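You operate a simulated robot arm through the tools that you are given. There is no shell and no other tool. Be economical: measure what you need, move in short steps, check, and stop when the job is done.

You are at the controls of a simulated robot arm. One attempt, no reset.

JOB
Empty the purple cylinder through the bleed valve, then unhook it.
Fine: line switch at 1, cylinder valve wide open; bleed and cylinder valve closed after; hose end back on its post; other lines stay parked.

It is judged by the outcome, as a careful person would: the job done as asked, and still so three seconds after it is handed in. It fails if anything else is knocked over, pushed out of place, dropped, spilled or broken.

ROBOT AND FRAMES
A 7-joint arm with a two-finger parallel gripper on a trunk, on a base that drives. Base frame: it is fixed to the floor where the robot stands at the start and does not move with it; the origin is under the middle of the robot, x ahead of it, y to its left, z up. Lengths are in m, angles in degrees, forces in N, time in s.
Its first joint turns from -115.0 to 115.0 degrees. Places, roughly: line switch [0.7, 0, 1.1]; purple cylinder knob [0.5, 0.6, 0.9]; bleed valve [0.6, -0.4, 1.1]; line 1 display [0.8, 0.6, 1.2]; blue fitting knob [0.5, 0.6, 1]; left post [0.7, 0.6, 0.9]; left yellow valve [0.6, 0, 1.3]; middle yellow valve [0.6, -0.2, 1.3]; right yellow valve [0.6, -0.4, 1.3]; left grey knob [0.7, 0, 0.9]; middle grey knob [0.7, -0.2, 0.9]; right grey knob [0.7, -0.4, 0.9]; fill knob [0.7, -0.2, 1.1]; yellow cylinder [0.5, 1, 0.5]; teal cylinder [0.75, 1, 1]. Payload 3.91 kg.
Tool frame: the origin (TCP) lies between the finger pads and is the grasp point; the fingertips stand 0.03 m ahead of it; z points along the fingers, y is the line along which they close. The gripper opens to 0.11 m. The fingers are 0.02 m wide and 0.01 m thick; the gripper's body (0.048 by 0.112 m) begins 0.055 m behind the TCP.
Orientation is that of the tool frame in the base frame, as [roll, pitch, yaw] about the fixed x, y, z axes, in that order (R = Rz(yaw) Ry(pitch) Rx(roll)). With the fingers straight down and closing along the base's y, the tool's x points along the base's -x, its y along +y and its z along -z.

CONTROLS
- The arm moves only by the tool drive_tool. Its argument "deltas" is a list that holds one entry, the list of rows, each a list of 7 numbers: the shift along the base's x, y, z in m, then the turn, a rotation vector about the base's x, y, z in degrees, then the opening in per cent of the stroke, from 0 (shut) to 100 (fully open). In form: [[[dx, dy, dz, rx, ry, rz, gripper], ...]]. A call has 1 to 8 rows; each row is the pose to reach, as a shift and turn from the pose commanded when the call began. Rows are played at 5 a second. More than 0.05 m and 8.6 degrees between two rows, or a gripper value outside its range, and nothing of the call is played. A pose out of reach is approached as far as the arm can. The call stops where the force on the tool passes 40 N (or 10 N more than at its start, if that is more) or the arm is blocked; 0.2 s more then pass. The fingers move at their own pace (about 0.153 m/s each) and stop on an object; they squeeze with about 33 N. The grip force told is the motor's: it shows also when the fingers shut on nothing. Time passes only in rows, and 0.2 s behind the last, so rows that repeat a pose let the fingers close. It gives the time, the measured TCP pose, the force on the tool (base axes), the opening and the grip force at its end, in the units of the frame above (readings bear some noise).
- Cameras (640 x 400 px; columns grow to the right, rows downward): "scene" is now at [0.2214, 0.2122, 1.4563]; the picture's right is [-0.03, -1.00, 0.00], its down [-0.66, 0.02, -0.76] and it looks along [0.75, -0.03, -0.66] (base axes); focal length 214 px, centre (320, 200). "wrist" rides on the gripper at [0.072, 0.017, -0.103] in the tool frame; the picture's right is [-0.23, 0.97, 0.00], its down [-0.76, -0.18, -0.62] and it looks along [-0.61, -0.14, 0.78] (tool axes); focal length 222 px, centre (320, 200).
- get_image(camera): a new picture of that camera. It takes no simulated time.
- move_column(by): slides the trunk up (or, below 0, down) by that many m; the arm and the scene camera ride with it, the base frame stays. It gives what a move gives, with no picture.
- base_move(legs): drives the robot by 1 to 6 legs, each [ahead, left, turn to the left] in m, m and degrees, along the robot's own axes; the way and the turn of a leg run together, so that a leg with both is an arc; at most 1.5 m and 180 degrees a leg. The arm and the cameras ride along, it lands a little off, and it stops where it bumps. It gives what a move gives.
- head_to(pan, tilt): turns the head with the scene camera to pan (to the left, within 80 degrees either way) and tilt (down, from -29 to 69), counted from straight ahead of the robot. It gives what a move gives.
- probe_pixels(camera, pixels): for up to 12 pixels [column, row] of the newest picture of that camera ("zoom" is the newest enlarged one), the place [x, y, z] in the base frame of the surface seen there, good to about 0.002 m, but the place of the scene camera against the robot may be out by one fixed shift of up to 0.012 m in any direction. It takes no simulated time.
- inspect(camera, box): a new picture of the part [left, top, right, bottom] of that camera's present view, enlarged. It takes no simulated time.
- sign_off(): hands the job in; it is judged then, once.

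Work in short steps. Measure before you move; look again where a grasp or a placing could have gone wrong, and mend it. You have 80 turns and 52 pictures in all, those below and enlarged ones among them. Open the gripper and draw the arm clear of the work before you hand the job in, unless the task says otherwise; then end with one line.

The tools are called as name(argument=value, ...) on one line, values as JSON. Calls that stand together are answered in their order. drive_tool: Moves the arm, as the interface text tells. Its arguments: {"type":"object","properties":{"deltas":{"type":"array","items":{"type":"array","items":{"type":"array","items":{"type":"number"}}}}},"required":["deltas"]} The other tools are called the same way: move_column (by) slides the trunk up or down; base_move (legs) drives the base; head_to (pan, tilt) turns the head that bears the scene camera; get_image (camera) takes a picture; probe_pixels (camera, pixels) gives the place of the surface under pixels of a picture; inspect (camera, box) takes an enlarged picture of a part of a camera's view; sign_off () hands the job in.

At the start:

```text
clock: 0.0
tool_pos: [0.4282, 0.3535, 1.3142]
ee_rot: [-180.0, 0.0, -179.9]
force: [-1.3, 0.5, 0.0]
grip_width: 0.11
gripper_force: 0.0
trunk travel left (down, up): [-0.8, 0.19]
robot x, y, heading: [0.0022, 0.0024, -0.1]
head pan, tilt: [-2.0, 40.9]
```

scene: 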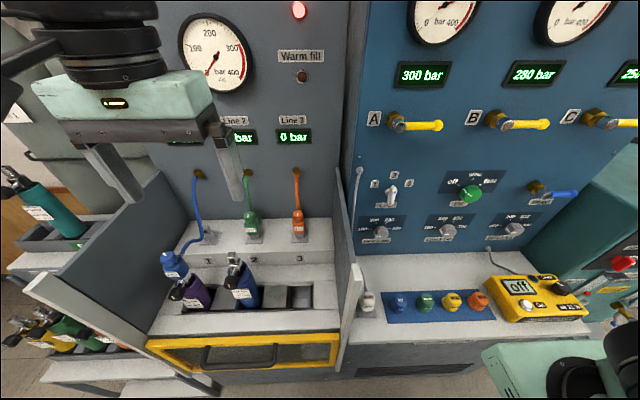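
wrist: 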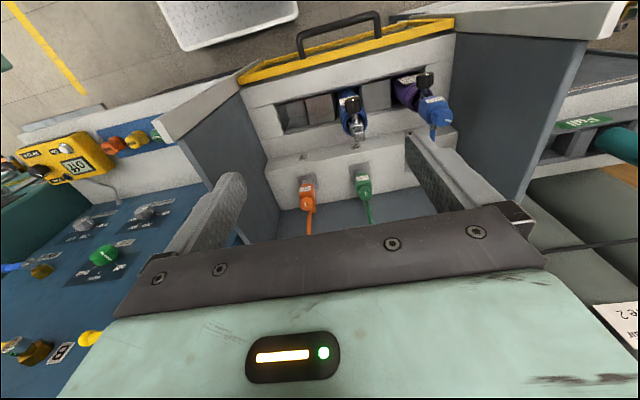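

I see the panel, with the line switch near (392,190), the bleed valve near (555,192), and the purple cylinder with its blue fitting near (180,280). I'll enlarge these to read their labels and states.

inspect(camera="scene", box=[350, 100, 640, 280])

inspect(camera="scene", box=[140, 150, 340, 320])

```text
2.21 times, centred on (495, 190) of scene
```

zoom: 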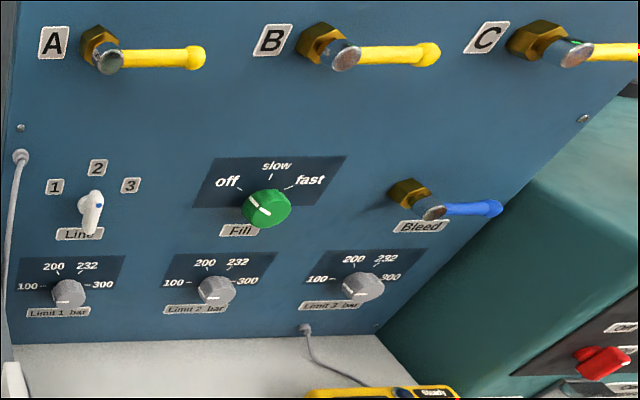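

```text
2.35 times, centred on (240, 235) of scene
```

zoom: 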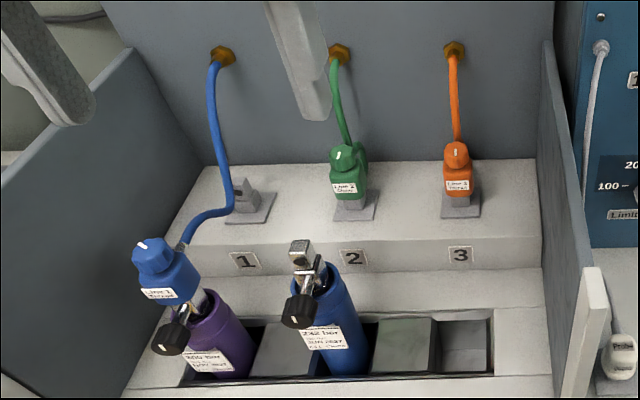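

The switch lever's direction isn't clear, so I'll enlarge it and also measure points on the bleed lever.

inspect(camera="scene", box=[360, 165, 424, 205])

probe_pixels(camera="scene", pixels=[[393, 185], [390, 203], [533, 187], [545, 195], [574, 194], [372, 200], [420, 200], [189, 280], [165, 253], [178, 292], [470, 195]])

probe_pixels(camera="zoom", pixels=[[320, 200], [400, 200], [320, 100], [300, 300], [340, 260], [200, 200]])

```text
10.00 times, centred on (392, 185) of scene
```

zoom: 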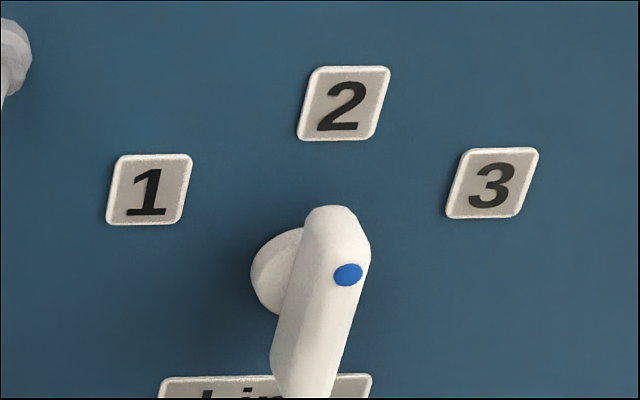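

```text
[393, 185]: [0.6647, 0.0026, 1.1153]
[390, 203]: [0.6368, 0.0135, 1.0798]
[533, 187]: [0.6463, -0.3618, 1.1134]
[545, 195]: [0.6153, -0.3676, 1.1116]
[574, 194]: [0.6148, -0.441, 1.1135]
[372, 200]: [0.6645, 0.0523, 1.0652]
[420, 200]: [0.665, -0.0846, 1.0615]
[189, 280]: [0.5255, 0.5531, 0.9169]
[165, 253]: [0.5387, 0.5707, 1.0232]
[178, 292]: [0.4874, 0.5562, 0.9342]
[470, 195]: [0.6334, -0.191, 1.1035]
```

```text
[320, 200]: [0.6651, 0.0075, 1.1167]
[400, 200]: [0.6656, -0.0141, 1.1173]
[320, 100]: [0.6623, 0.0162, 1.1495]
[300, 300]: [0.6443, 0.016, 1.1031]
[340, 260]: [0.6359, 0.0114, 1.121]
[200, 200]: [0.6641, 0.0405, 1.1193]
```

Bar knob stands proud of the panel (x≈0.636, panel 0.665). I'll bring the arm in front of the switch, turning the fingers to point at the panel (+x), in stages.

drive_tool(deltas=[[[0.0, -0.04, 0, 0, -8, 0, 50], [0.0, -0.08, 0, 0, -16, 0, 50], [0.0, -0.12, 0, 0, -24, 0, 50], [0.0, -0.16, 0, 0, -32, 0, 50], [0, -0.2, 0, 0, -40, 0, 50], [0, -0.24, 0, 0, -48, 0, 50], [0, -0.28, -0.02, 0, -56, 0, 50], [0, -0.32, -0.04, 0, -64, 0, 50]]])

```text
clock: 1.8
tool_pos: [0.4345, 0.0892, 1.3213]
ee_rot: [-179.9, 64.0, -179.9]
force: [-0.5, 0.0, 0.2]
grip_width: 0.0552
gripper_force: 0.0
out of reach, approached as far as the arm can: row 7, 8
trunk travel left (down, up): [-0.8, 0.19]
robot x, y, heading: [-0.0045, 0.0039, -0.1]
head pan, tilt: [-2.0, 40.9]
```

The arm is too folded here. I'll back the base up by 0.2 m and shift it slightly right, then look.

base_move(legs=[[-0.2, -0.05, 0]])

drive_tool(deltas=[[[0.04, 0, 0, 0, -8, 0, 50], [0.08, 0, -0.0, 0, -16, 0, 50], [0.1, 0, -0.03, 0, -26, 0, 50]]])

get_image(camera="scene")

```text
clock: 3.5
tool_pos: [0.2265, 0.0387, 1.3218]
ee_rot: [-179.9, 63.9, -180.0]
force: [-0.8, -0.8, 0.1]
grip_width: 0.055
gripper_force: 0.1
trunk travel left (down, up): [-0.8, 0.19]
robot x, y, heading: [-0.2128, -0.0514, 0.1]
head pan, tilt: [-2.0, 40.9]
```

```text
refused: row 3 steps farther than a row can; nothing moved
```

```text
46 pictures are left
```

scene: 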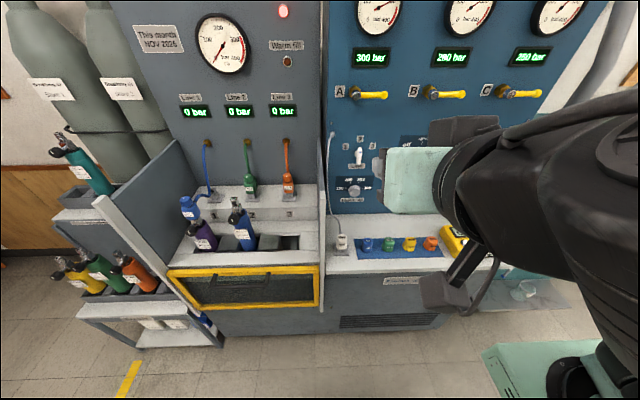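

All line displays read 0 bar (cylinder valve closed). I'll finish turning the tool to horizontal and descend to the switch height.

drive_tool(deltas=[[[0.04, 0, 0, 0, -8, 0, 50], [0.08, 0, -0.02, 0, -16, 0, 50], [0.11, 0, -0.05, 0, -23, 0, 50], [0.13, 0, -0.09, 0, -26, 0, 50], [0.15, 0, -0.13, 0, -26, 0, 50], [0.17, 0, -0.17, 0, -26, 0, 50], [0.19, 0, -0.2, 0, -26, 0, 50]]])

get_image(camera="wrist")

```text
clock: 5.1
tool_pos: [0.4181, 0.0372, 1.1224]
ee_rot: [114.6, 89.9, 114.5]
force: [-0.7, 0.7, 0.5]
grip_width: 0.0552
gripper_force: 0.0
out of reach, approached as far as the arm can: row 1, 2, 3, 4, 5
trunk travel left (down, up): [-0.8, 0.19]
robot x, y, heading: [-0.2108, -0.0488, 0.1]
head pan, tilt: [-2.0, 40.9]
```

```text
45 pictures are left
```

wrist: 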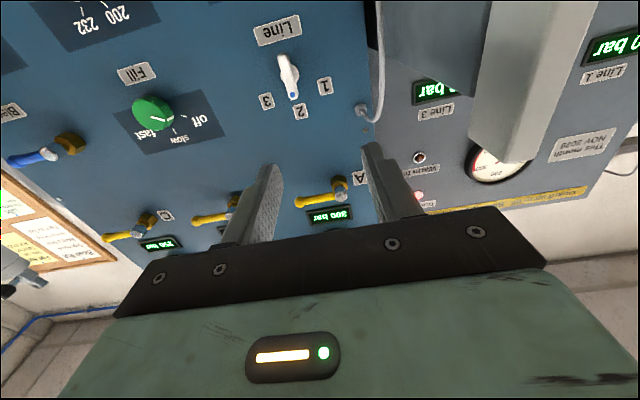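

The lever's blue dot points at 2 (pixel 293,93). I'll measure the switch and labels with the wrist camera, which also gives the scene camera's offset.

inspect(camera="wrist", box=[240, 10, 352, 130])

probe_pixels(camera="wrist", pixels=[[293, 94], [286, 70], [283, 58], [326, 86], [301, 112], [266, 101], [338, 184], [325, 202], [48, 155], [73, 142], [12, 161]])

```text
3.33 times, centred on (296, 70) of wrist
```

zoom: 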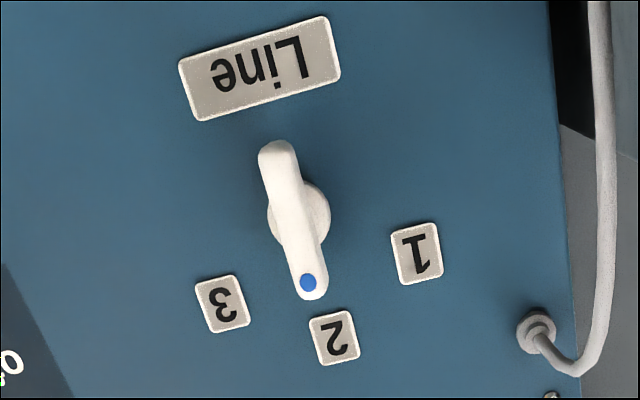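

```text
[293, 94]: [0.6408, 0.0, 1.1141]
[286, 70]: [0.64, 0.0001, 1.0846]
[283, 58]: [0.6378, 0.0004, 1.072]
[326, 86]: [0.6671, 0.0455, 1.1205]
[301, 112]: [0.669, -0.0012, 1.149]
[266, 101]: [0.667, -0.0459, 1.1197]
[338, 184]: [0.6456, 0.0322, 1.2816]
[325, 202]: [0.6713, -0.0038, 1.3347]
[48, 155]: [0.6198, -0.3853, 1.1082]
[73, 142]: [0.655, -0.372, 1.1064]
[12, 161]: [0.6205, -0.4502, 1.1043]
```

The lever's pivot is at (y 0.000, z 1.093), with its front at x≈0.639. I'll align with it, opening about 40 %, and advance to just short of it.

drive_tool(deltas=[[[0.03, -0.02, -0.015, 0, 0, 0, 40], [0.07, -0.037, -0.029, 0, 0, 0, 40], [0.11, -0.037, -0.029, 0, 0, 0, 40], [0.15, -0.037, -0.029, 0, 0, 0, 40], [0.15, -0.037, -0.029, 0, 0, 0, 40]]])

get_image(camera="wrist")

```text
clock: 6.3
tool_pos: [0.5657, 0.0014, 1.0921]
ee_rot: [-171.0, 89.9, -171.2]
force: [-0.8, -0.2, -0.6]
grip_width: 0.0441
gripper_force: 0.0
trunk travel left (down, up): [-0.8, 0.19]
robot x, y, heading: [-0.2111, -0.0524, 0.0]
head pan, tilt: [-2.0, 40.9]
```

```text
43 pictures are left
```

wrist: 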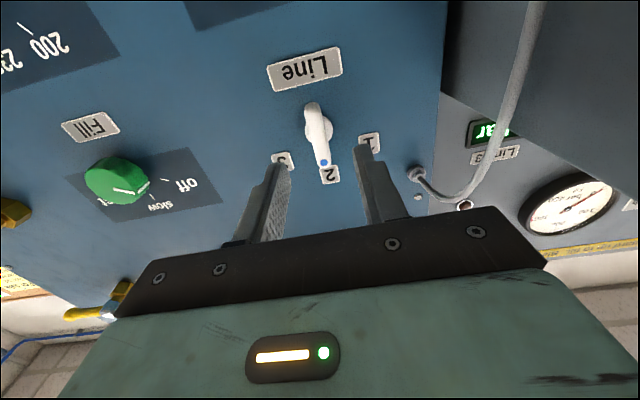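

Lever is centred between the fingers (318,135). Advance 0.058 m to x≈0.624 and close.

drive_tool(deltas=[[[0.03, -0.001, 0.001, 0, 0, 0, 40], [0.058, -0.001, 0.001, 0, 0, 0, 40], [0.058, -0.001, 0.001, 0, 0, 0, 40], [0.058, -0.001, 0.001, 0, 0, 0, 0], [0.058, -0.001, 0.001, 0, 0, 0, 0]]])

```text
clock: 7.5
tool_pos: [0.6252, -0.0011, 1.0924]
ee_rot: [-173.1, 89.9, -173.4]
force: [0.3, -10.0, -0.1]
grip_width: 0.0129
gripper_force: 45.2
trunk travel left (down, up): [-0.8, 0.19]
robot x, y, heading: [-0.2078, -0.0467, 0.2]
head pan, tilt: [-2.0, 40.9]
```

Gripped (0.0129 wide). Rotating -60° about x, which takes the lever's dot from 2 to 1.

drive_tool(deltas=[[[0, 0, 0, -8, 0, 0, 0], [0, 0, 0, -16, 0, 0, 0], [0, 0, 0, -24, 0, 0, 0], [0, 0, 0, -32, 0, 0, 0], [0, 0, 0, -40, 0, 0, 0], [0, 0, 0, -48, 0, 0, 0], [0, 0, 0, -55, 0, 0, 0], [0, 0, 0, -60, 0, 0, 0]]])

get_image(camera="wrist")

```text
clock: 9.3
tool_pos: [0.626, -0.0014, 1.0919]
ee_rot: [-89.9, 29.9, -90.5]
force: [2.2, -31.8, 8.6]
grip_width: 0.013
gripper_force: 44.8
trunk travel left (down, up): [-0.8, 0.19]
robot x, y, heading: [-0.2087, -0.0494, -0.2]
head pan, tilt: [-2.0, 40.9]
```

```text
42 pictures are left
```

wrist: 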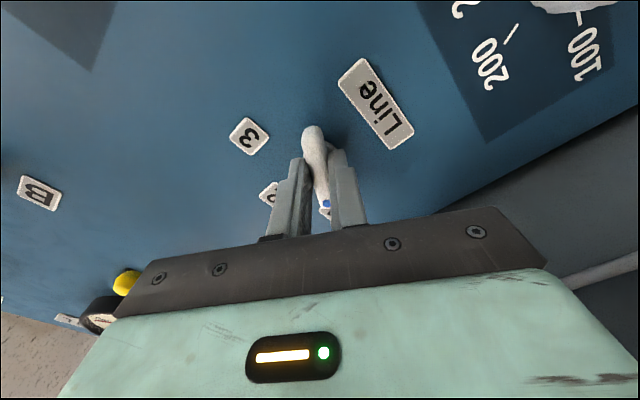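

The lever followed and now points at 1. Release and draw back 0.12 m.

drive_tool(deltas=[[[0, 0, 0, 0, 0, 0, 40], [0, 0, 0, 0, 0, 0, 40], [-0.04, 0, 0, 0, 0, 0, 40], [-0.08, 0, 0, 0, 0, 0, 40], [-0.12, 0, 0, 0, 0, 0, 40], [-0.12, 0, 0, 8, 0, 0, 40], [-0.12, 0, 0, 16, 0, 0, 40]]])

get_image(camera="wrist")

```text
clock: 10.9
tool_pos: [0.5041, 0.003, 1.092]
ee_rot: [-90.0, 46.0, -90.2]
force: [0.4, -0.1, 1.0]
grip_width: 0.0438
gripper_force: 0.0
trunk travel left (down, up): [-0.8, 0.19]
robot x, y, heading: [-0.2113, -0.0501, 0.2]
head pan, tilt: [-2.0, 40.9]
```

```text
41 pictures are left
```

wrist: 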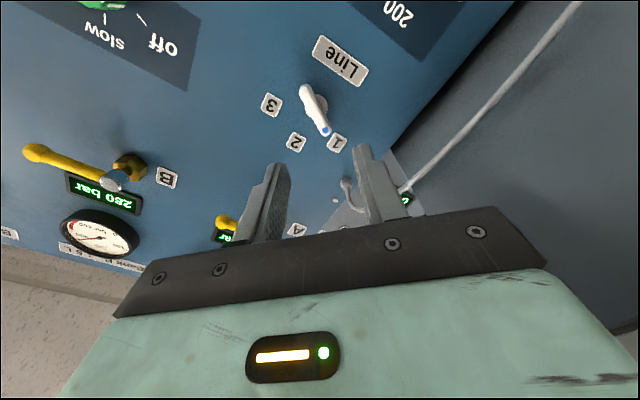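

The switch is at 1. Now I'll retract the arm, restoring the tool roll, before driving left to the cylinder.

drive_tool(deltas=[[[-0.03, 0, 0.0, 8, 0, 0, 40], [-0.06, 0, 0.02, 16, 0, 0, 40], [-0.09, 0, 0.04, 24, 0, 0, 40], [-0.12, 0, 0.06, 32, 0, 0, 40], [-0.14, 0, 0.08, 40, 0, 0, 40], [-0.14, 0, 0.08, 44, 0, 0, 40]]])

base_move(legs=[[0, 0.5, 0]])

get_image(camera="scene")

get_image(camera="wrist")

```text
clock: 12.3
tool_pos: [0.3963, 0.0381, 1.1578]
ee_rot: [128.2, 89.8, 128.1]
force: [0.8, 0.6, -0.8]
grip_width: 0.0441
gripper_force: 0.1
out of reach, approached as far as the arm can: row 3, 4, 5, 6
trunk travel left (down, up): [-0.8, 0.19]
robot x, y, heading: [-0.2082, -0.0544, 0.0]
head pan, tilt: [-2.0, 40.9]
```

```text
clock: 15.2
tool_pos: [0.3997, 0.5203, 1.1589]
ee_rot: [179.6, 89.9, 178.5]
force: [-0.4, -0.3, -1.4]
grip_width: 0.0441
gripper_force: 0.0
trunk travel left (down, up): [-0.8, 0.19]
robot x, y, heading: [-0.204, 0.4399, -0.7]
head pan, tilt: [-2.0, 40.9]
```

```text
40 pictures are left
```

scene: 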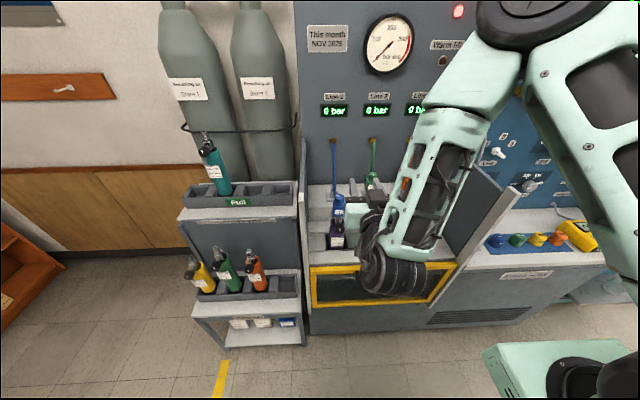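

```text
39 pictures are left
```

wrist: 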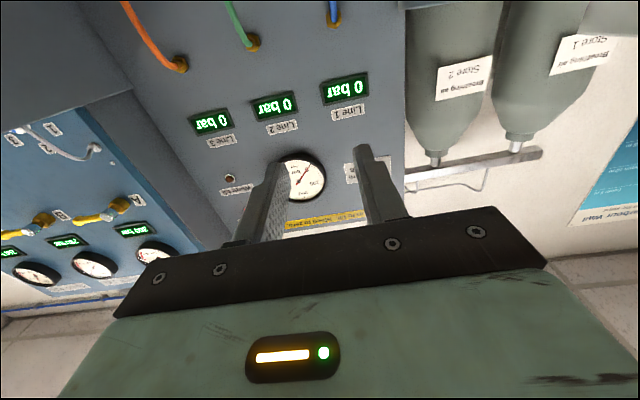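

The scene camera now sees the purple cylinder and fitting near (337,225). I'll enlarge it to find the knob's axis.

inspect(camera="scene", box=[310, 185, 374, 265])

```text
5.00 times, centred on (342, 225) of scene
```

zoom: 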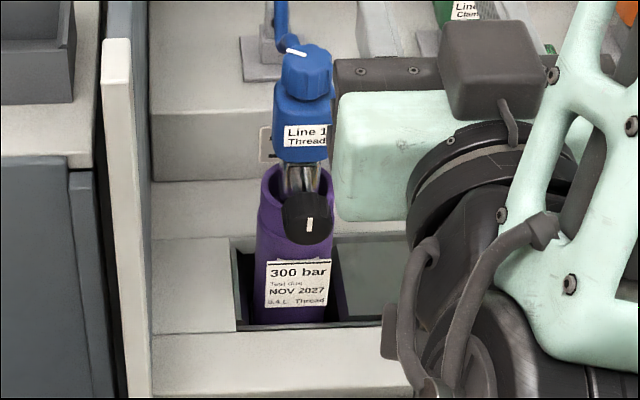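

Knob with white mark at (305,220) facing me, blue threaded fitting above with its handwheel on top. I'll measure points on these.

probe_pixels(camera="zoom", pixels=[[308, 222], [308, 200], [308, 238], [290, 218], [326, 218], [295, 325], [265, 190], [305, 58], [287, 50], [325, 70], [300, 110], [300, 180]])

probe_pixels(camera="zoom", pixels=[[115, 50], [120, 390], [265, 245], [195, 270], [260, 72], [150, 130], [285, 15], [306, 85], [280, 200], [322, 320]])

```text
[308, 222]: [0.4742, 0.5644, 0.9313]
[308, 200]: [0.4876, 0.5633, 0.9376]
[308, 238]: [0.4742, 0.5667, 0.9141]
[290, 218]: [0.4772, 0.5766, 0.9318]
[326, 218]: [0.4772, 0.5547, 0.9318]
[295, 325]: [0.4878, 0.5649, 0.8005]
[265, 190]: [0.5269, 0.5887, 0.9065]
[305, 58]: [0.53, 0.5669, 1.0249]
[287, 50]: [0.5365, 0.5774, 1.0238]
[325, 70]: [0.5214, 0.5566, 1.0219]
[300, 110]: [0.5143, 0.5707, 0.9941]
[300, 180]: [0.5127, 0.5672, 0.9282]
```

```text
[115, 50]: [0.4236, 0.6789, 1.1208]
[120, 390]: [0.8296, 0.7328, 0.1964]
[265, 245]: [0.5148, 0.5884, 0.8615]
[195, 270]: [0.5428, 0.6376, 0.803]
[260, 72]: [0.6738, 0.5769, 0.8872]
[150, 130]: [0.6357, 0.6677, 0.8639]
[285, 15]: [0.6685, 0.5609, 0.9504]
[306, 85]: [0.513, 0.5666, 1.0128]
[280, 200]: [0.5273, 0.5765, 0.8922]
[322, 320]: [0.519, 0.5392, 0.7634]
```

The knob faces -x, centred near (y 0.554, z 0.92) after offset correction. I'll lower the trunk by 0.24 m to bring the gripper level with it, standing off at x≈0.40.

move_column(by=-0.24)

get_image(camera="wrist")

get_image(camera="scene")

```text
clock: 17.7
tool_pos: [0.4003, 0.5197, 0.9178]
ee_rot: [179.3, 89.9, 178.4]
force: [-0.7, -0.3, 0.0]
grip_width: 0.0441
gripper_force: 0.0
trunk travel left (down, up): [-0.56, 0.43]
robot x, y, heading: [-0.2087, 0.438, -1.1]
head pan, tilt: [-2.0, 40.9]
```

```text
37 pictures are left
```

wrist: 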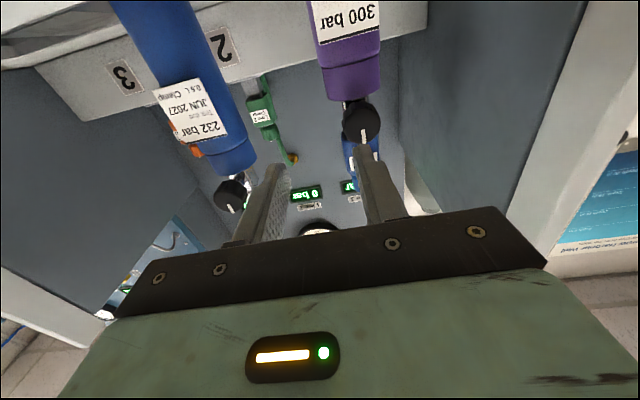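

```text
36 pictures are left
```

scene: 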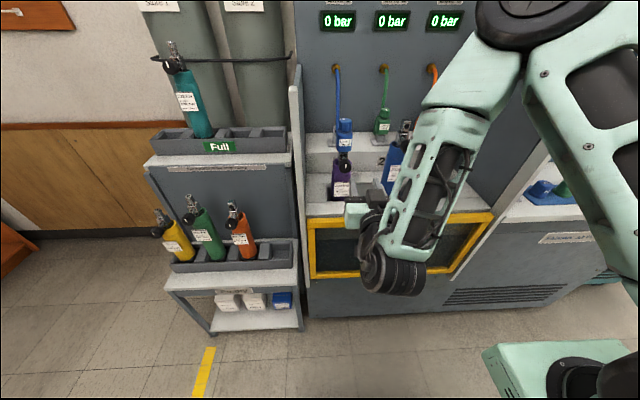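

The knob is at wrist pixel (362,122). I'll enlarge and measure it.

inspect(camera="wrist", box=[300, 50, 420, 170])

probe_pixels(camera="wrist", pixels=[[362, 122], [346, 122], [377, 122], [360, 107], [363, 138], [355, 90], [355, 75], [350, 40], [360, 99]])

```text
3.33 times, centred on (360, 110) of wrist
```

zoom: 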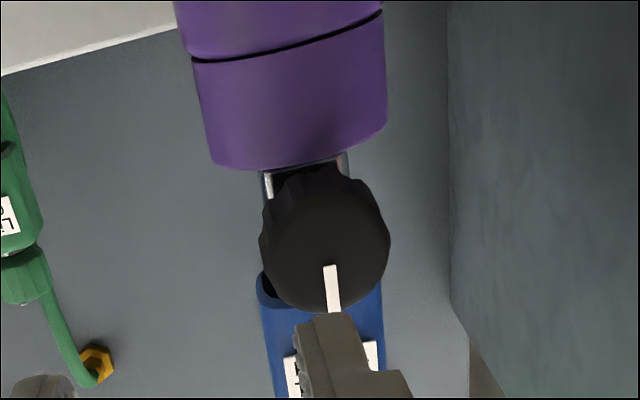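

```text
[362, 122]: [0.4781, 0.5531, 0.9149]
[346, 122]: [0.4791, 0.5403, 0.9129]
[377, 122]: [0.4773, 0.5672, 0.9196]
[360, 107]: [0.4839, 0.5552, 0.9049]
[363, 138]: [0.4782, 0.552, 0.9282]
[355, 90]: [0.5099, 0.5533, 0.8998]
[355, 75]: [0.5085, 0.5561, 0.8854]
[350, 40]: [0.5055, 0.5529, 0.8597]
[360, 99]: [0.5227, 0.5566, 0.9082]
```

The knob centre is (0.478, 0.5535, 0.916) with a diameter of about 0.034. I'll align with it and pre-roll the tool +68° about x, so there is plenty of counter-clockwise travel.

drive_tool(deltas=[[[0, 0.01, 0, 8.5, 0, 0, 50], [0, 0.02, 0, 17, 0, 0, 50], [0, 0.034, -0.002, 25.5, 0, 0, 50], [0, 0.034, -0.002, 34, 0, 0, 50], [0, 0.034, -0.002, 42.5, 0, 0, 50], [0, 0.034, -0.002, 51, 0, 0, 50], [0, 0.034, -0.002, 59.5, 0, 0, 50], [0, 0.034, -0.002, 68, 0, 0, 50]]])

get_image(camera="wrist")

```text
clock: 19.5
tool_pos: [0.4658, 0.5488, 0.9922]
ee_rot: [93.3, 22.8, 91.2]
force: [-0.7, 0.0, 0.2]
grip_width: 0.055
gripper_force: 0.2
out of reach, approached as far as the arm can: row 2, 3, 4, 5, 6, 7, 8
trunk travel left (down, up): [-0.56, 0.43]
robot x, y, heading: [-0.2091, 0.4436, -0.7]
head pan, tilt: [-2.0, 40.9]
```

```text
34 pictures are left
```

wrist: 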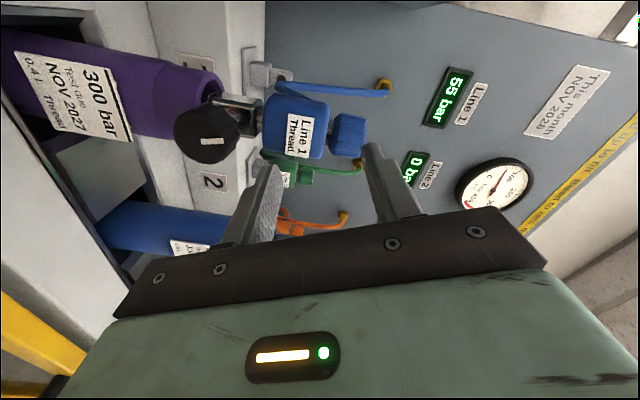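

The tool ran short of reach and ended high, and line 1 now shows 55 bar, so the knob may have been nudged. I'll back the base up 0.13 m for better reach and look again.

base_move(legs=[[-0.13, 0, 0]])

get_image(camera="wrist")

```text
clock: 20.8
tool_pos: [0.338, 0.5494, 0.9919]
ee_rot: [93.2, 23.0, 91.2]
force: [-0.2, -0.5, -0.1]
grip_width: 0.0552
gripper_force: 0.1
trunk travel left (down, up): [-0.56, 0.43]
robot x, y, heading: [-0.3346, 0.4478, -1.1]
head pan, tilt: [-2.0, 40.9]
```

```text
33 pictures are left
```

wrist: 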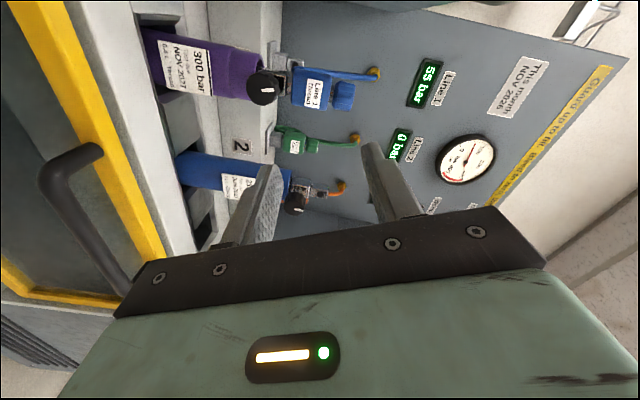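

Line 1 holds 55 bar. Now I'll bring the tool down to the knob's height at x≈0.42, aligned with it.

drive_tool(deltas=[[[0.02, 0.0, -0.03, 0, 0, 0, 50], [0.05, 0.004, -0.06, 0, 0, 0, 50], [0.08, 0.004, -0.076, 0, 0, 0, 50], [0.08, 0.004, -0.076, 0, 0, 0, 50]]])

get_image(camera="wrist")

```text
clock: 21.8
tool_pos: [0.4242, 0.5652, 0.9696]
ee_rot: [96.0, 24.1, 91.6]
force: [-0.4, 0.0, -0.9]
grip_width: 0.055
gripper_force: 0.1
out of reach, approached as far as the arm can: row 1, 2, 3, 4
trunk travel left (down, up): [-0.56, 0.43]
robot x, y, heading: [-0.3329, 0.4427, -1.0]
head pan, tilt: [-2.0, 40.9]
```

```text
32 pictures are left
```

wrist: 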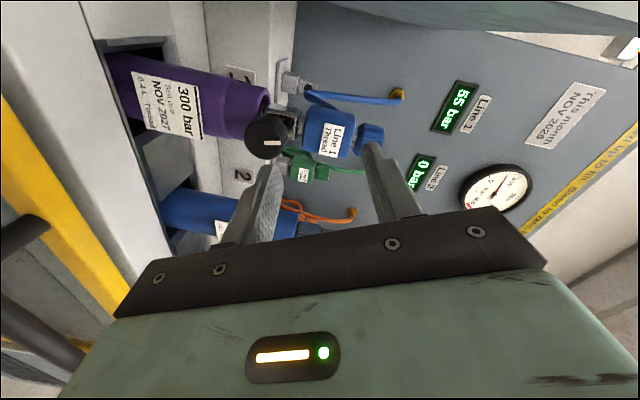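

This roll is at a joint limit. I'll unroll by 50° and re-aim at the knob.

drive_tool(deltas=[[[-0.02, 0.0, 0, -8, 0, 0, 50], [-0.02, 0, 0, -16, 0, 0, 50], [-0.02, 0, 0, -24, 0, 0, 50], [-0.02, 0, 0, -32, 0, 0, 50], [-0.02, 0, 0, -40, 0, 0, 50], [-0.02, 0, 0, -48, 0, 0, 50], [-0.02, 0, 0, -48, 0, 0, 50]]])

```text
clock: 23.4
tool_pos: [0.3984, 0.5649, 0.9723]
ee_rot: [96.0, 71.1, 93.4]
force: [0.1, -0.2, -0.2]
grip_width: 0.0548
gripper_force: 0.1
trunk travel left (down, up): [-0.56, 0.43]
robot x, y, heading: [-0.3348, 0.4426, -1.3]
head pan, tilt: [-2.0, 40.9]
```

Reached. Now I'll move level with the knob, correcting a ~2° tilt.

drive_tool(deltas=[[[0, -0.006, -0.03, 0, -2, 2.3, 50], [0.01, -0.0115, -0.056, 0, -2, 2.3, 50], [0.02, -0.0115, -0.056, 0, -2, 2.3, 50]]])

get_image(camera="wrist")

```text
clock: 24.2
tool_pos: [0.416, 0.5529, 0.9138]
ee_rot: [89.8, 71.0, 89.8]
force: [0.2, -0.6, -0.5]
grip_width: 0.055
gripper_force: 0.1
trunk travel left (down, up): [-0.56, 0.43]
robot x, y, heading: [-0.3326, 0.446, -0.9]
head pan, tilt: [-2.0, 40.9]
```

```text
31 pictures are left
```

wrist: 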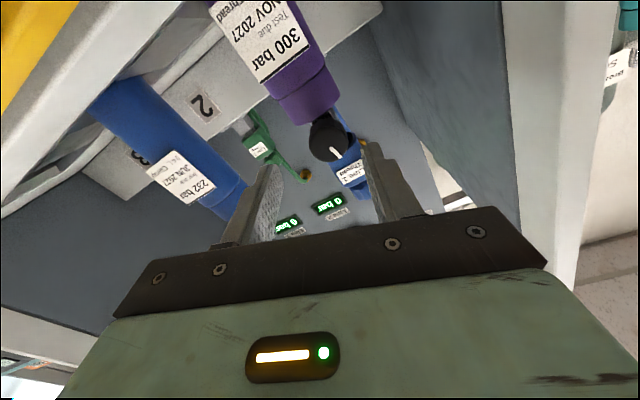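

Knob centred between the fingers. Advance to x≈0.466 and close.

drive_tool(deltas=[[[0.025, 0.001, 0.002, 0, 0, 0, 50], [0.05, 0.001, 0.002, 0, 0, 0, 50], [0.05, 0.001, 0.002, 0, 0, 0, 50], [0.05, 0.001, 0.002, 0, 0, 0, 0], [0.05, 0.001, 0.002, 0, 0, 0, 0]]])

inspect(camera="wrist", box=[220, 80, 420, 240])

```text
clock: 25.4
tool_pos: [0.4681, 0.5519, 0.9185]
ee_rot: [89.5, 71.0, 89.6]
force: [0.5, 2.3, 6.1]
grip_width: 0.0319
gripper_force: 33.5
trunk travel left (down, up): [-0.56, 0.43]
robot x, y, heading: [-0.3326, 0.4453, -0.9]
head pan, tilt: [-2.0, 40.9]
```

```text
2.50 times, centred on (320, 160) of wrist
```

zoom: 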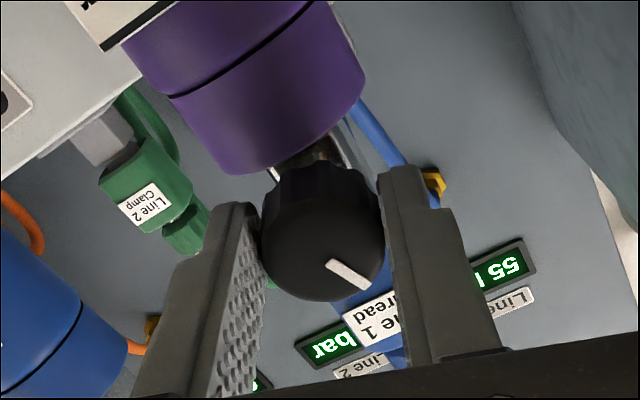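

Gripped (0.032). The mark shows the knob was already nudged about 35° counter-clockwise, and pressure rose, so that is the opening direction. I'll turn -64° about x.

drive_tool(deltas=[[[0, 0, 0, -8, 0, 0, 0], [0, 0, 0, -16, 0, 0, 0], [0, 0, 0, -24, 0, 0, 0], [0, 0, 0, -32, 0, 0, 0], [0, 0, 0, -40, 0, 0, 0], [0, 0, 0, -48, 0, 0, 0], [0, 0, 0, -56, 0, 0, 0], [0, 0, 0, -64, 0, 0, 0]]])

inspect(camera="wrist", box=[220, 80, 420, 240])

```text
clock: 27.2
tool_pos: [0.4673, 0.5527, 0.9193]
ee_rot: [-89.8, 44.8, -89.9]
force: [-2.0, 1.4, 0.2]
grip_width: 0.0318
gripper_force: 32.5
trunk travel left (down, up): [-0.56, 0.43]
robot x, y, heading: [-0.3384, 0.4431, -0.9]
head pan, tilt: [-2.0, 40.9]
```

```text
2.50 times, centred on (320, 160) of wrist
```

zoom: 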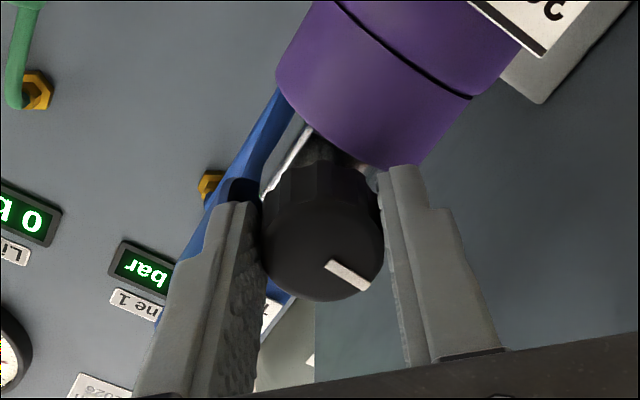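

The knob turned with the tool freely (about 100° total). Continue another -64°, watching for a stop.

drive_tool(deltas=[[[0, 0, 0, -8, 0, 0, 0], [0, 0, 0, -16, 0, 0, 0], [0, 0, 0, -24, 0, 0, 0], [0, 0, 0, -32, 0, 0, 0], [0, 0, 0, -40, 0, 0, 0], [0, 0, 0, -48, 0, 0, 0], [0, 0, 0, -56, 0, 0, 0], [0, 0, 0, -64, 0, 0, 0]]])

inspect(camera="wrist", box=[120, 50, 440, 250])

```text
clock: 29.0
tool_pos: [0.4681, 0.5532, 0.9236]
ee_rot: [-89.4, -19.0, -90.1]
force: [-7.4, -1.8, 30.3]
grip_width: 0.0319
gripper_force: 33.3
trunk travel left (down, up): [-0.56, 0.43]
robot x, y, heading: [-0.336, 0.4494, -0.9]
head pan, tilt: [-2.0, 40.9]
```

```text
2.00 times, centred on (280, 150) of wrist
```

zoom: 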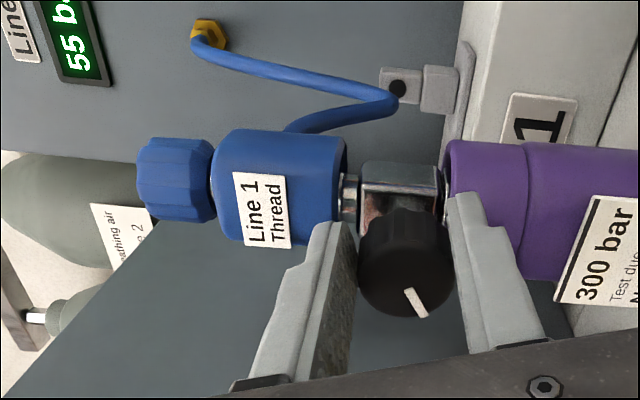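

Force rose to 30 N in z and the mark slipped some 18° relative to the fingers: either the stop or a finger rubbing. I'll release, back off, roll back and look at the knob.

drive_tool(deltas=[[[0, 0, 0, 0, 0, 0, 50], [-0.002, 0, 0, 0, 0, 0, 50], [-0.03, 0, 0, 4, 0, 0, 50], [-0.05, 0, 0, 12, 0, 0, 50], [-0.05, 0, 0, 20, 0, 0, 50], [-0.05, 0, 0, 28, 0, 0, 50], [-0.05, 0, 0, 36, 0, 0, 50], [-0.05, 0, 0, 44, 0, 0, 50]]])

inspect(camera="wrist", box=[160, 40, 480, 240])

```text
clock: 30.8
tool_pos: [0.4175, 0.5542, 0.9187]
ee_rot: [-89.9, 25.1, -89.9]
force: [-0.1, 0.7, -0.6]
grip_width: 0.0551
gripper_force: 0.0
trunk travel left (down, up): [-0.56, 0.43]
robot x, y, heading: [-0.3367, 0.4471, -1.0]
head pan, tilt: [-2.0, 40.9]
```

```text
2.00 times, centred on (320, 140) of wrist
```

zoom: 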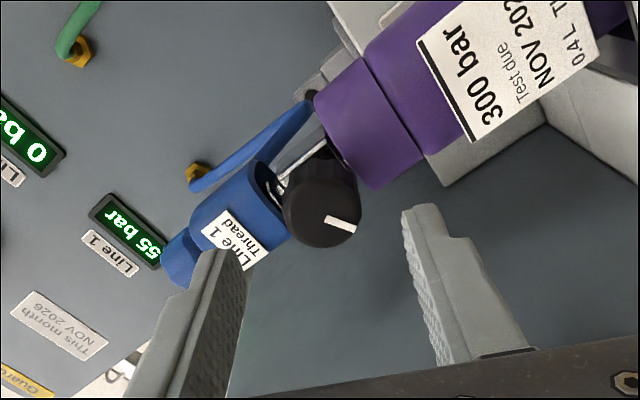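

The mark now stands at roughly 130° counter-clockwise from up. To tell stop from rubbing, I'll roll back to fingers-horizontal, regrip and turn again.

drive_tool(deltas=[[[0, 0, 0, 8.5, 0, 0, 50], [0, 0, 0, 17, 0, 0, 50], [0, 0, 0, 25.5, 0, 0, 50], [0, 0, 0, 34, 0, 0, 50], [0, 0, 0, 42.5, 0, 0, 50], [0, 0, 0, 51, 0, 0, 50], [0, 0, 0, 59.5, 0, 0, 50], [0, 0, 0, 65, 0, 0, 50]]])

drive_tool(deltas=[[[0.025, 0, 0, 0, 0, 0, 50], [0.05, 0, 0, 0, 0, 0, 50], [0.05, 0, 0, 0, 0, 0, 50], [0.05, 0, 0, 0, 0, 0, 0], [0.05, 0, 0, 0, 0, 0, 0]]])

inspect(camera="wrist", box=[220, 80, 420, 240])

```text
clock: 32.6
tool_pos: [0.4191, 0.5531, 0.9176]
ee_rot: [53.8, 89.9, 53.9]
force: [-0.5, -0.9, -0.2]
grip_width: 0.0549
gripper_force: 0.0
trunk travel left (down, up): [-0.56, 0.43]
robot x, y, heading: [-0.3386, 0.4437, -1.0]
head pan, tilt: [-2.0, 40.9]
```

```text
clock: 33.8
tool_pos: [0.4687, 0.5552, 0.9185]
ee_rot: [-21.2, 89.9, -21.3]
force: [2.3, 1.6, 1.1]
grip_width: 0.0317
gripper_force: 33.0
trunk travel left (down, up): [-0.56, 0.43]
robot x, y, heading: [-0.3363, 0.4439, -1.1]
head pan, tilt: [-2.0, 40.9]
```

```text
2.50 times, centred on (320, 160) of wrist
```

zoom: 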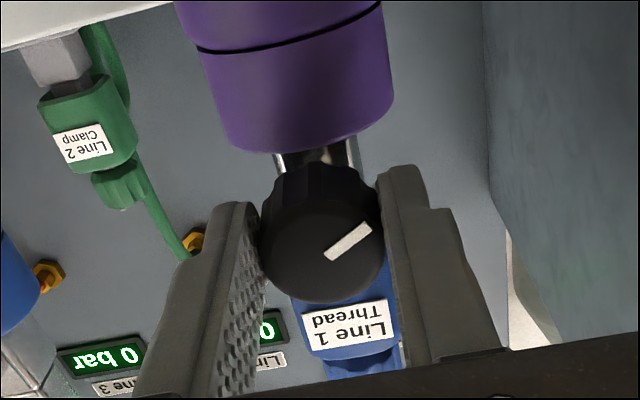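

Mark at about 125–130° open. Turning -48° again to test for the stop.

drive_tool(deltas=[[[0, 0, 0, -8, 0, 0, 0], [0, 0, 0, -16, 0, 0, 0], [0, 0, 0, -24, 0, 0, 0], [0, 0, 0, -32, 0, 0, 0], [0, 0, 0, -40, 0, 0, 0], [0, 0, 0, -48, 0, 0, 0]]])

inspect(camera="wrist", box=[220, 80, 420, 240])

```text
clock: 35.2
tool_pos: [0.4681, 0.5526, 0.9168]
ee_rot: [-89.9, 41.8, -90.0]
force: [-2.7, 1.9, 0.7]
grip_width: 0.0319
gripper_force: 32.4
trunk travel left (down, up): [-0.56, 0.43]
robot x, y, heading: [-0.3307, 0.4443, -1.2]
head pan, tilt: [-2.0, 40.9]
```

```text
2.50 times, centred on (320, 160) of wrist
```

zoom: 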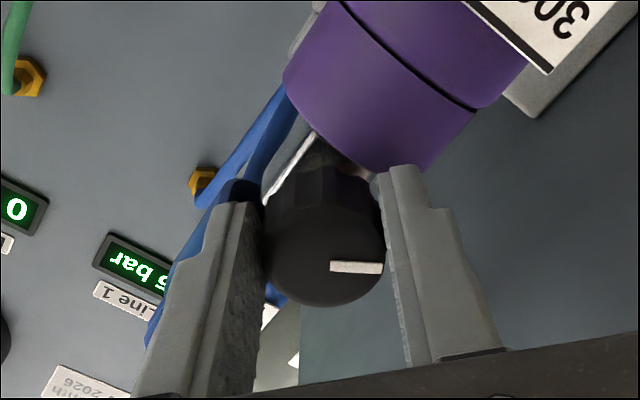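

Again the fingers slipped with the mark staying at about 135°, while it had turned freely before: that is the open stop. The cylinder valve is wide open. Release, retract, roll to -90° for the bleed lever.

drive_tool(deltas=[[[0, 0, 0, 0, 0, 0, 50], [0, 0, 0, 0, 0, 0, 50], [-0.03, 0, 0, 0, 0, 0, 50], [-0.06, 0, 0, -8, 0, 0, 50], [-0.08, 0, 0, -16, 0, 0, 50], [-0.08, 0, 0, -24, 0, 0, 50], [-0.08, 0, 0, -32, 0, 0, 50], [-0.08, 0, 0, -40, 0, 0, 50]]])

move_column(by=0.24)

base_move(legs=[[-0.05, 0, 1], [0, -0.9, 0]])

get_image(camera="wrist")

```text
clock: 37.0
tool_pos: [0.3876, 0.5534, 0.9183]
ee_rot: [-90.0, 1.7, -90.1]
force: [0.5, -0.8, 0.5]
grip_width: 0.055
gripper_force: 0.1
trunk travel left (down, up): [-0.56, 0.43]
robot x, y, heading: [-0.3365, 0.4415, -0.8]
head pan, tilt: [-2.0, 40.9]
```

```text
clock: 39.5
tool_pos: [0.3881, 0.5526, 1.1577]
ee_rot: [-90.1, 1.9, -89.9]
force: [0.4, 0.3, 0.6]
grip_width: 0.0552
gripper_force: 0.2
trunk travel left (down, up): [-0.8, 0.19]
robot x, y, heading: [-0.3326, 0.4438, -1.3]
head pan, tilt: [-2.0, 40.9]
```

```text
clock: 44.8
tool_pos: [0.3356, -0.3338, 1.1587]
ee_rot: [-90.0, 1.8, -88.4]
force: [-0.2, 0.1, 0.4]
grip_width: 0.0553
gripper_force: 0.0
trunk travel left (down, up): [-0.8, 0.19]
robot x, y, heading: [-0.3813, -0.4647, 0.5]
head pan, tilt: [-2.0, 40.9]
```

```text
24 pictures are left
```

wrist: 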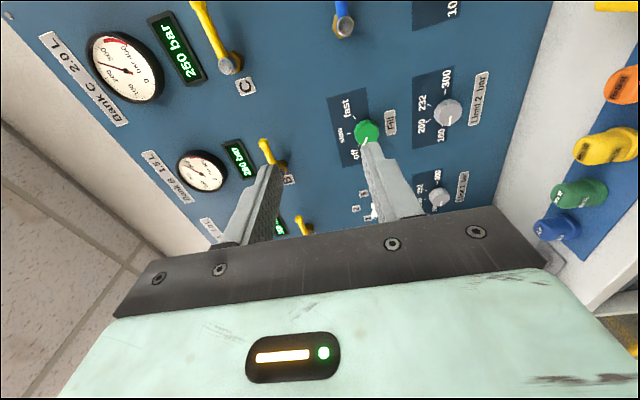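

The bleed lever is at the top edge (342,15). I'll move to y≈-0.425, z≈1.107, x≈0.52 and look before gripping.

drive_tool(deltas=[[[0.04, -0.02, -0.01, 0, 0, -1.6, 40], [0.08, -0.045, -0.025, 0, 0, -1.6, 40], [0.12, -0.07, -0.04, 0, 0, -1.6, 40], [0.16, -0.091, -0.052, 0, 0, -1.6, 40], [0.19, -0.091, -0.052, 0, 0, -1.6, 40], [0.19, -0.091, -0.052, 0, 0, -1.6, 40]]])

get_image(camera="wrist")

```text
clock: 46.2
tool_pos: [0.5273, -0.4251, 1.1074]
ee_rot: [-90.0, 1.8, -90.0]
force: [0.6, -0.1, 0.1]
grip_width: 0.0442
gripper_force: 0.0
trunk travel left (down, up): [-0.8, 0.19]
robot x, y, heading: [-0.3833, -0.4628, 0.3]
head pan, tilt: [-2.0, 40.9]
```

```text
23 pictures are left
```

wrist: 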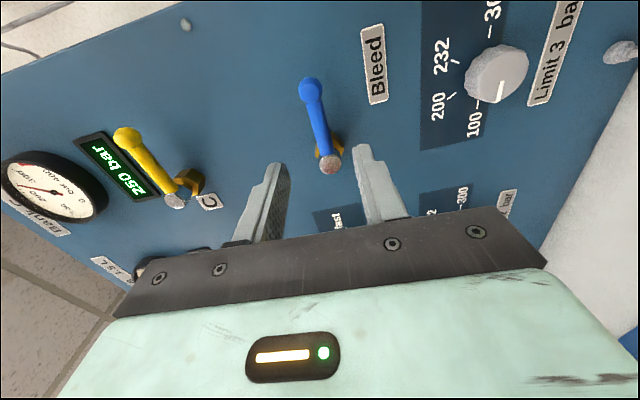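

I'll measure the lever: pivot cap (330,163), stem, tip (312,88).

probe_pixels(camera="wrist", pixels=[[330, 165], [325, 145], [320, 125], [315, 105], [311, 88], [339, 145]])

```text
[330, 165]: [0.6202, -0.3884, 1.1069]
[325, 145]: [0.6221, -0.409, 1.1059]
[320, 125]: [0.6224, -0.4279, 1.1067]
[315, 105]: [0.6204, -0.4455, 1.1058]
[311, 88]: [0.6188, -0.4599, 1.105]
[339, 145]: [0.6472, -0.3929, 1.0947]
```

Pivot (y -0.388, z 1.107), lever centre x≈0.627. I'll advance to x≈0.618, grip at y≈-0.43.

drive_tool(deltas=[[[0.04, -0.005, -0.001, 0, 0, 0, 40], [0.08, -0.005, -0.001, 0, 0, 0, 40], [0.091, -0.005, -0.001, 0, 0, 0, 40], [0.091, -0.005, -0.001, 0, 0, 0, 0], [0.091, -0.005, -0.001, 0, 0, 0, 0]]])

```text
clock: 47.4
tool_pos: [0.6181, -0.4313, 1.1043]
ee_rot: [-89.9, 2.0, -90.0]
force: [4.6, 0.0, 3.4]
grip_width: 0.0164
gripper_force: 45.0
trunk travel left (down, up): [-0.8, 0.19]
robot x, y, heading: [-0.3855, -0.4592, 0.7]
head pan, tilt: [-2.0, 40.9]
```

Gripped. I'll swing the lever down by 32° on its arc and check the force.

drive_tool(deltas=[[[0.0, 0.0004, -0.0058, 8, 0, 0, 0], [0, 0.0016, -0.0116, 16, 0, 0, 0], [0, 0.0036, -0.017, 24, 0, 0, 0], [0, 0.0064, -0.0223, 32, 0, 0, 0]]])

```text
clock: 48.4
tool_pos: [0.6175, -0.4225, 1.082]
ee_rot: [-89.9, 34.1, -89.9]
force: [14.9, 6.2, -0.5]
grip_width: 0.0159
gripper_force: 45.0
trunk travel left (down, up): [-0.8, 0.19]
robot x, y, heading: [-0.3811, -0.4616, 0.8]
head pan, tilt: [-2.0, 40.9]
```

It moves down freely. Continue to about 88°.

drive_tool(deltas=[[[0, 0.0034, -0.0047, 8, 0, 0, 0], [0, 0.0075, -0.0089, 16, 0, 0, 0], [0, 0.0121, -0.0125, 24, 0, 0, 0], [0, 0.0172, -0.0155, 32, 0, 0, 0], [0, 0.0226, -0.0176, 40, 0, 0, 0], [0, 0.0283, -0.0191, 48, 0, 0, 0], [0, 0.0341, -0.0197, 56, 0, 0, 0]]])

get_image(camera="wrist")

```text
clock: 50.0
tool_pos: [0.6177, -0.3862, 1.0619]
ee_rot: [176.8, 89.9, 176.8]
force: [20.8, 20.4, -8.8]
grip_width: 0.0164
gripper_force: 45.1
trunk travel left (down, up): [-0.8, 0.19]
robot x, y, heading: [-0.3855, -0.4607, 0.6]
head pan, tilt: [-2.0, 40.9]
```

```text
22 pictures are left
```

wrist: 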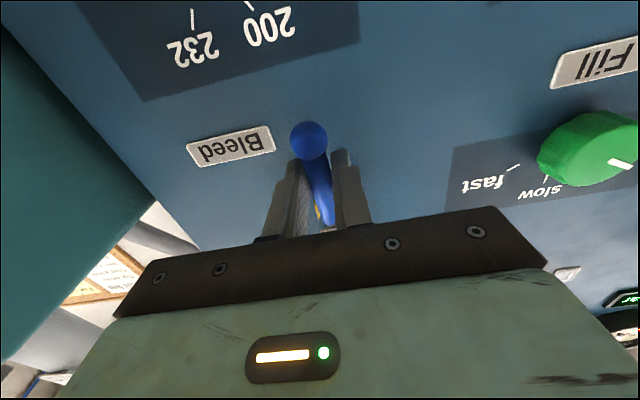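

The lever now points down. I'll turn the head to read the line 1 display while holding.

head_to(pan=42, tilt=15)

inspect(camera="scene", box=[160, 100, 480, 300])

```text
clock: 51.1
tool_pos: [0.6177, -0.3873, 1.0613]
ee_rot: [-134.8, 89.7, -134.8]
force: [13.3, 22.2, -13.4]
grip_width: 0.0164
gripper_force: 45.2
trunk travel left (down, up): [-0.8, 0.19]
robot x, y, heading: [-0.3838, -0.4631, 0.6]
head pan, tilt: [42.0, 15.0]
```

```text
2.00 times, centred on (320, 200) of scene
```

zoom: 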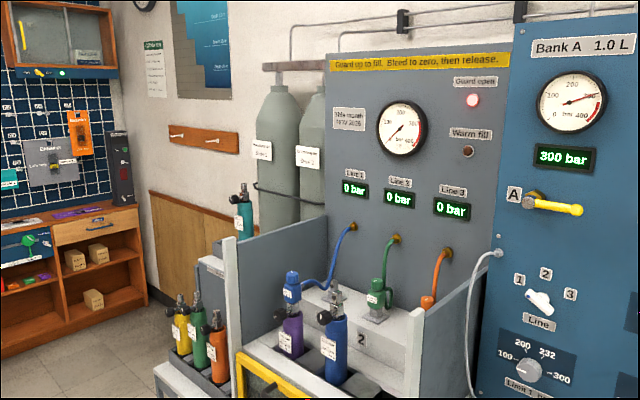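

Line 1 seems to read 0 bar. I'll zoom to confirm and hold a few seconds with bleed open, so the cylinder empties fully.

drive_tool(deltas=[[[0, 0, 0, 0, 0, 0, 0], [0, 0, 0, 0, 0, 0, 0], [0, 0, 0, 0, 0, 0, 0], [0, 0, 0, 0, 0, 0, 0], [0, 0, 0, 0, 0, 0, 0], [0, 0, 0, 0, 0, 0, 0], [0, 0, 0, 0, 0, 0, 0], [0, 0, 0, 0, 0, 0, 0]]])

inspect(camera="scene", box=[320, 170, 400, 220])

```text
clock: 52.9
tool_pos: [0.6177, -0.3867, 1.0612]
ee_rot: [-150.6, 89.9, -150.4]
force: [3.9, 21.4, -17.8]
grip_width: 0.0165
gripper_force: 44.8
trunk travel left (down, up): [-0.8, 0.19]
robot x, y, heading: [-0.3825, -0.4593, 0.9]
head pan, tilt: [42.0, 15.0]
```

```text
8.00 times, centred on (360, 195) of scene
```

zoom: 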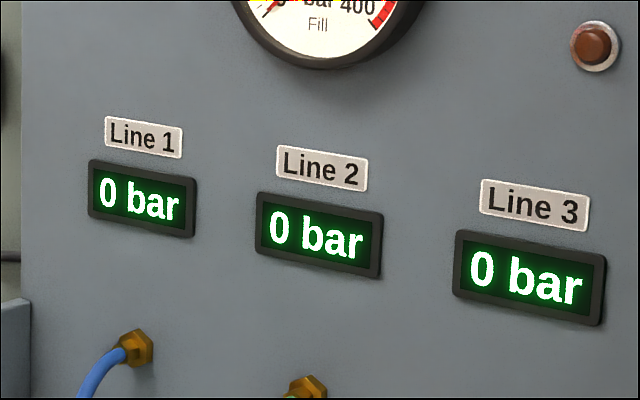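

Line 1 is at 0 bar. Now close the bleed: reverse the arc.

drive_tool(deltas=[[[0, -0.0058, 0.0006, -8, 0, 0, 0], [0, -0.0115, 0.0021, -16, 0, 0, 0], [0, -0.0169, 0.0042, -24, 0, 0, 0], [0, -0.022, 0.0072, -32, 0, 0, 0], [0, -0.0266, 0.0108, -40, 0, 0, 0], [0, -0.0307, 0.015, -48, 0, 0, 0], [0, -0.0341, 0.0197, -56, 0, 0, 0], [0, -0.0369, 0.0249, -64, 0, 0, 0]]])

drive_tool(deltas=[[[0, -0.002, 0.0055, -8, 0, 0, 0], [0, -0.0032, 0.0113, -16, 0, 0, 0], [0, -0.0036, 0.0171, -24, 0, 0, 0], [0, -0.0036, 0.0195, -26, 0, 0, 0], [0, -0.0036, 0.0195, -26, 0, 0, 0]]])

get_image(camera="wrist")

```text
clock: 54.7
tool_pos: [0.6179, -0.4271, 1.089]
ee_rot: [-89.9, 25.7, -90.0]
force: [-5.1, 8.8, -9.1]
grip_width: 0.0164
gripper_force: 45.1
trunk travel left (down, up): [-0.8, 0.19]
robot x, y, heading: [-0.3821, -0.4652, 0.5]
head pan, tilt: [42.0, 15.0]
```

```text
clock: 55.9
tool_pos: [0.6184, -0.4308, 1.1082]
ee_rot: [-90.2, -0.1, -90.1]
force: [-3.1, 5.2, -10.6]
grip_width: 0.016
gripper_force: 44.9
trunk travel left (down, up): [-0.8, 0.19]
robot x, y, heading: [-0.3814, -0.4633, 0.5]
head pan, tilt: [42.0, 15.0]
```

```text
19 pictures are left
```

wrist: 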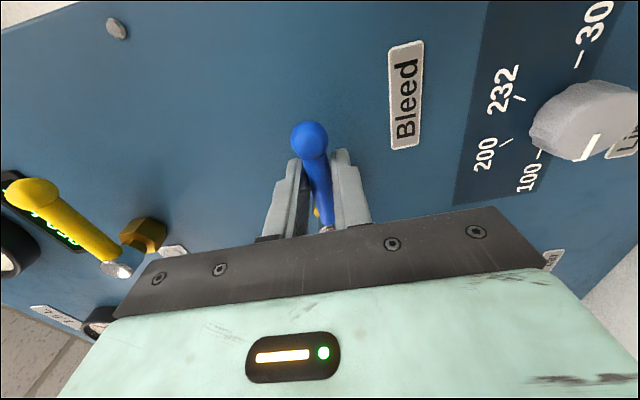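

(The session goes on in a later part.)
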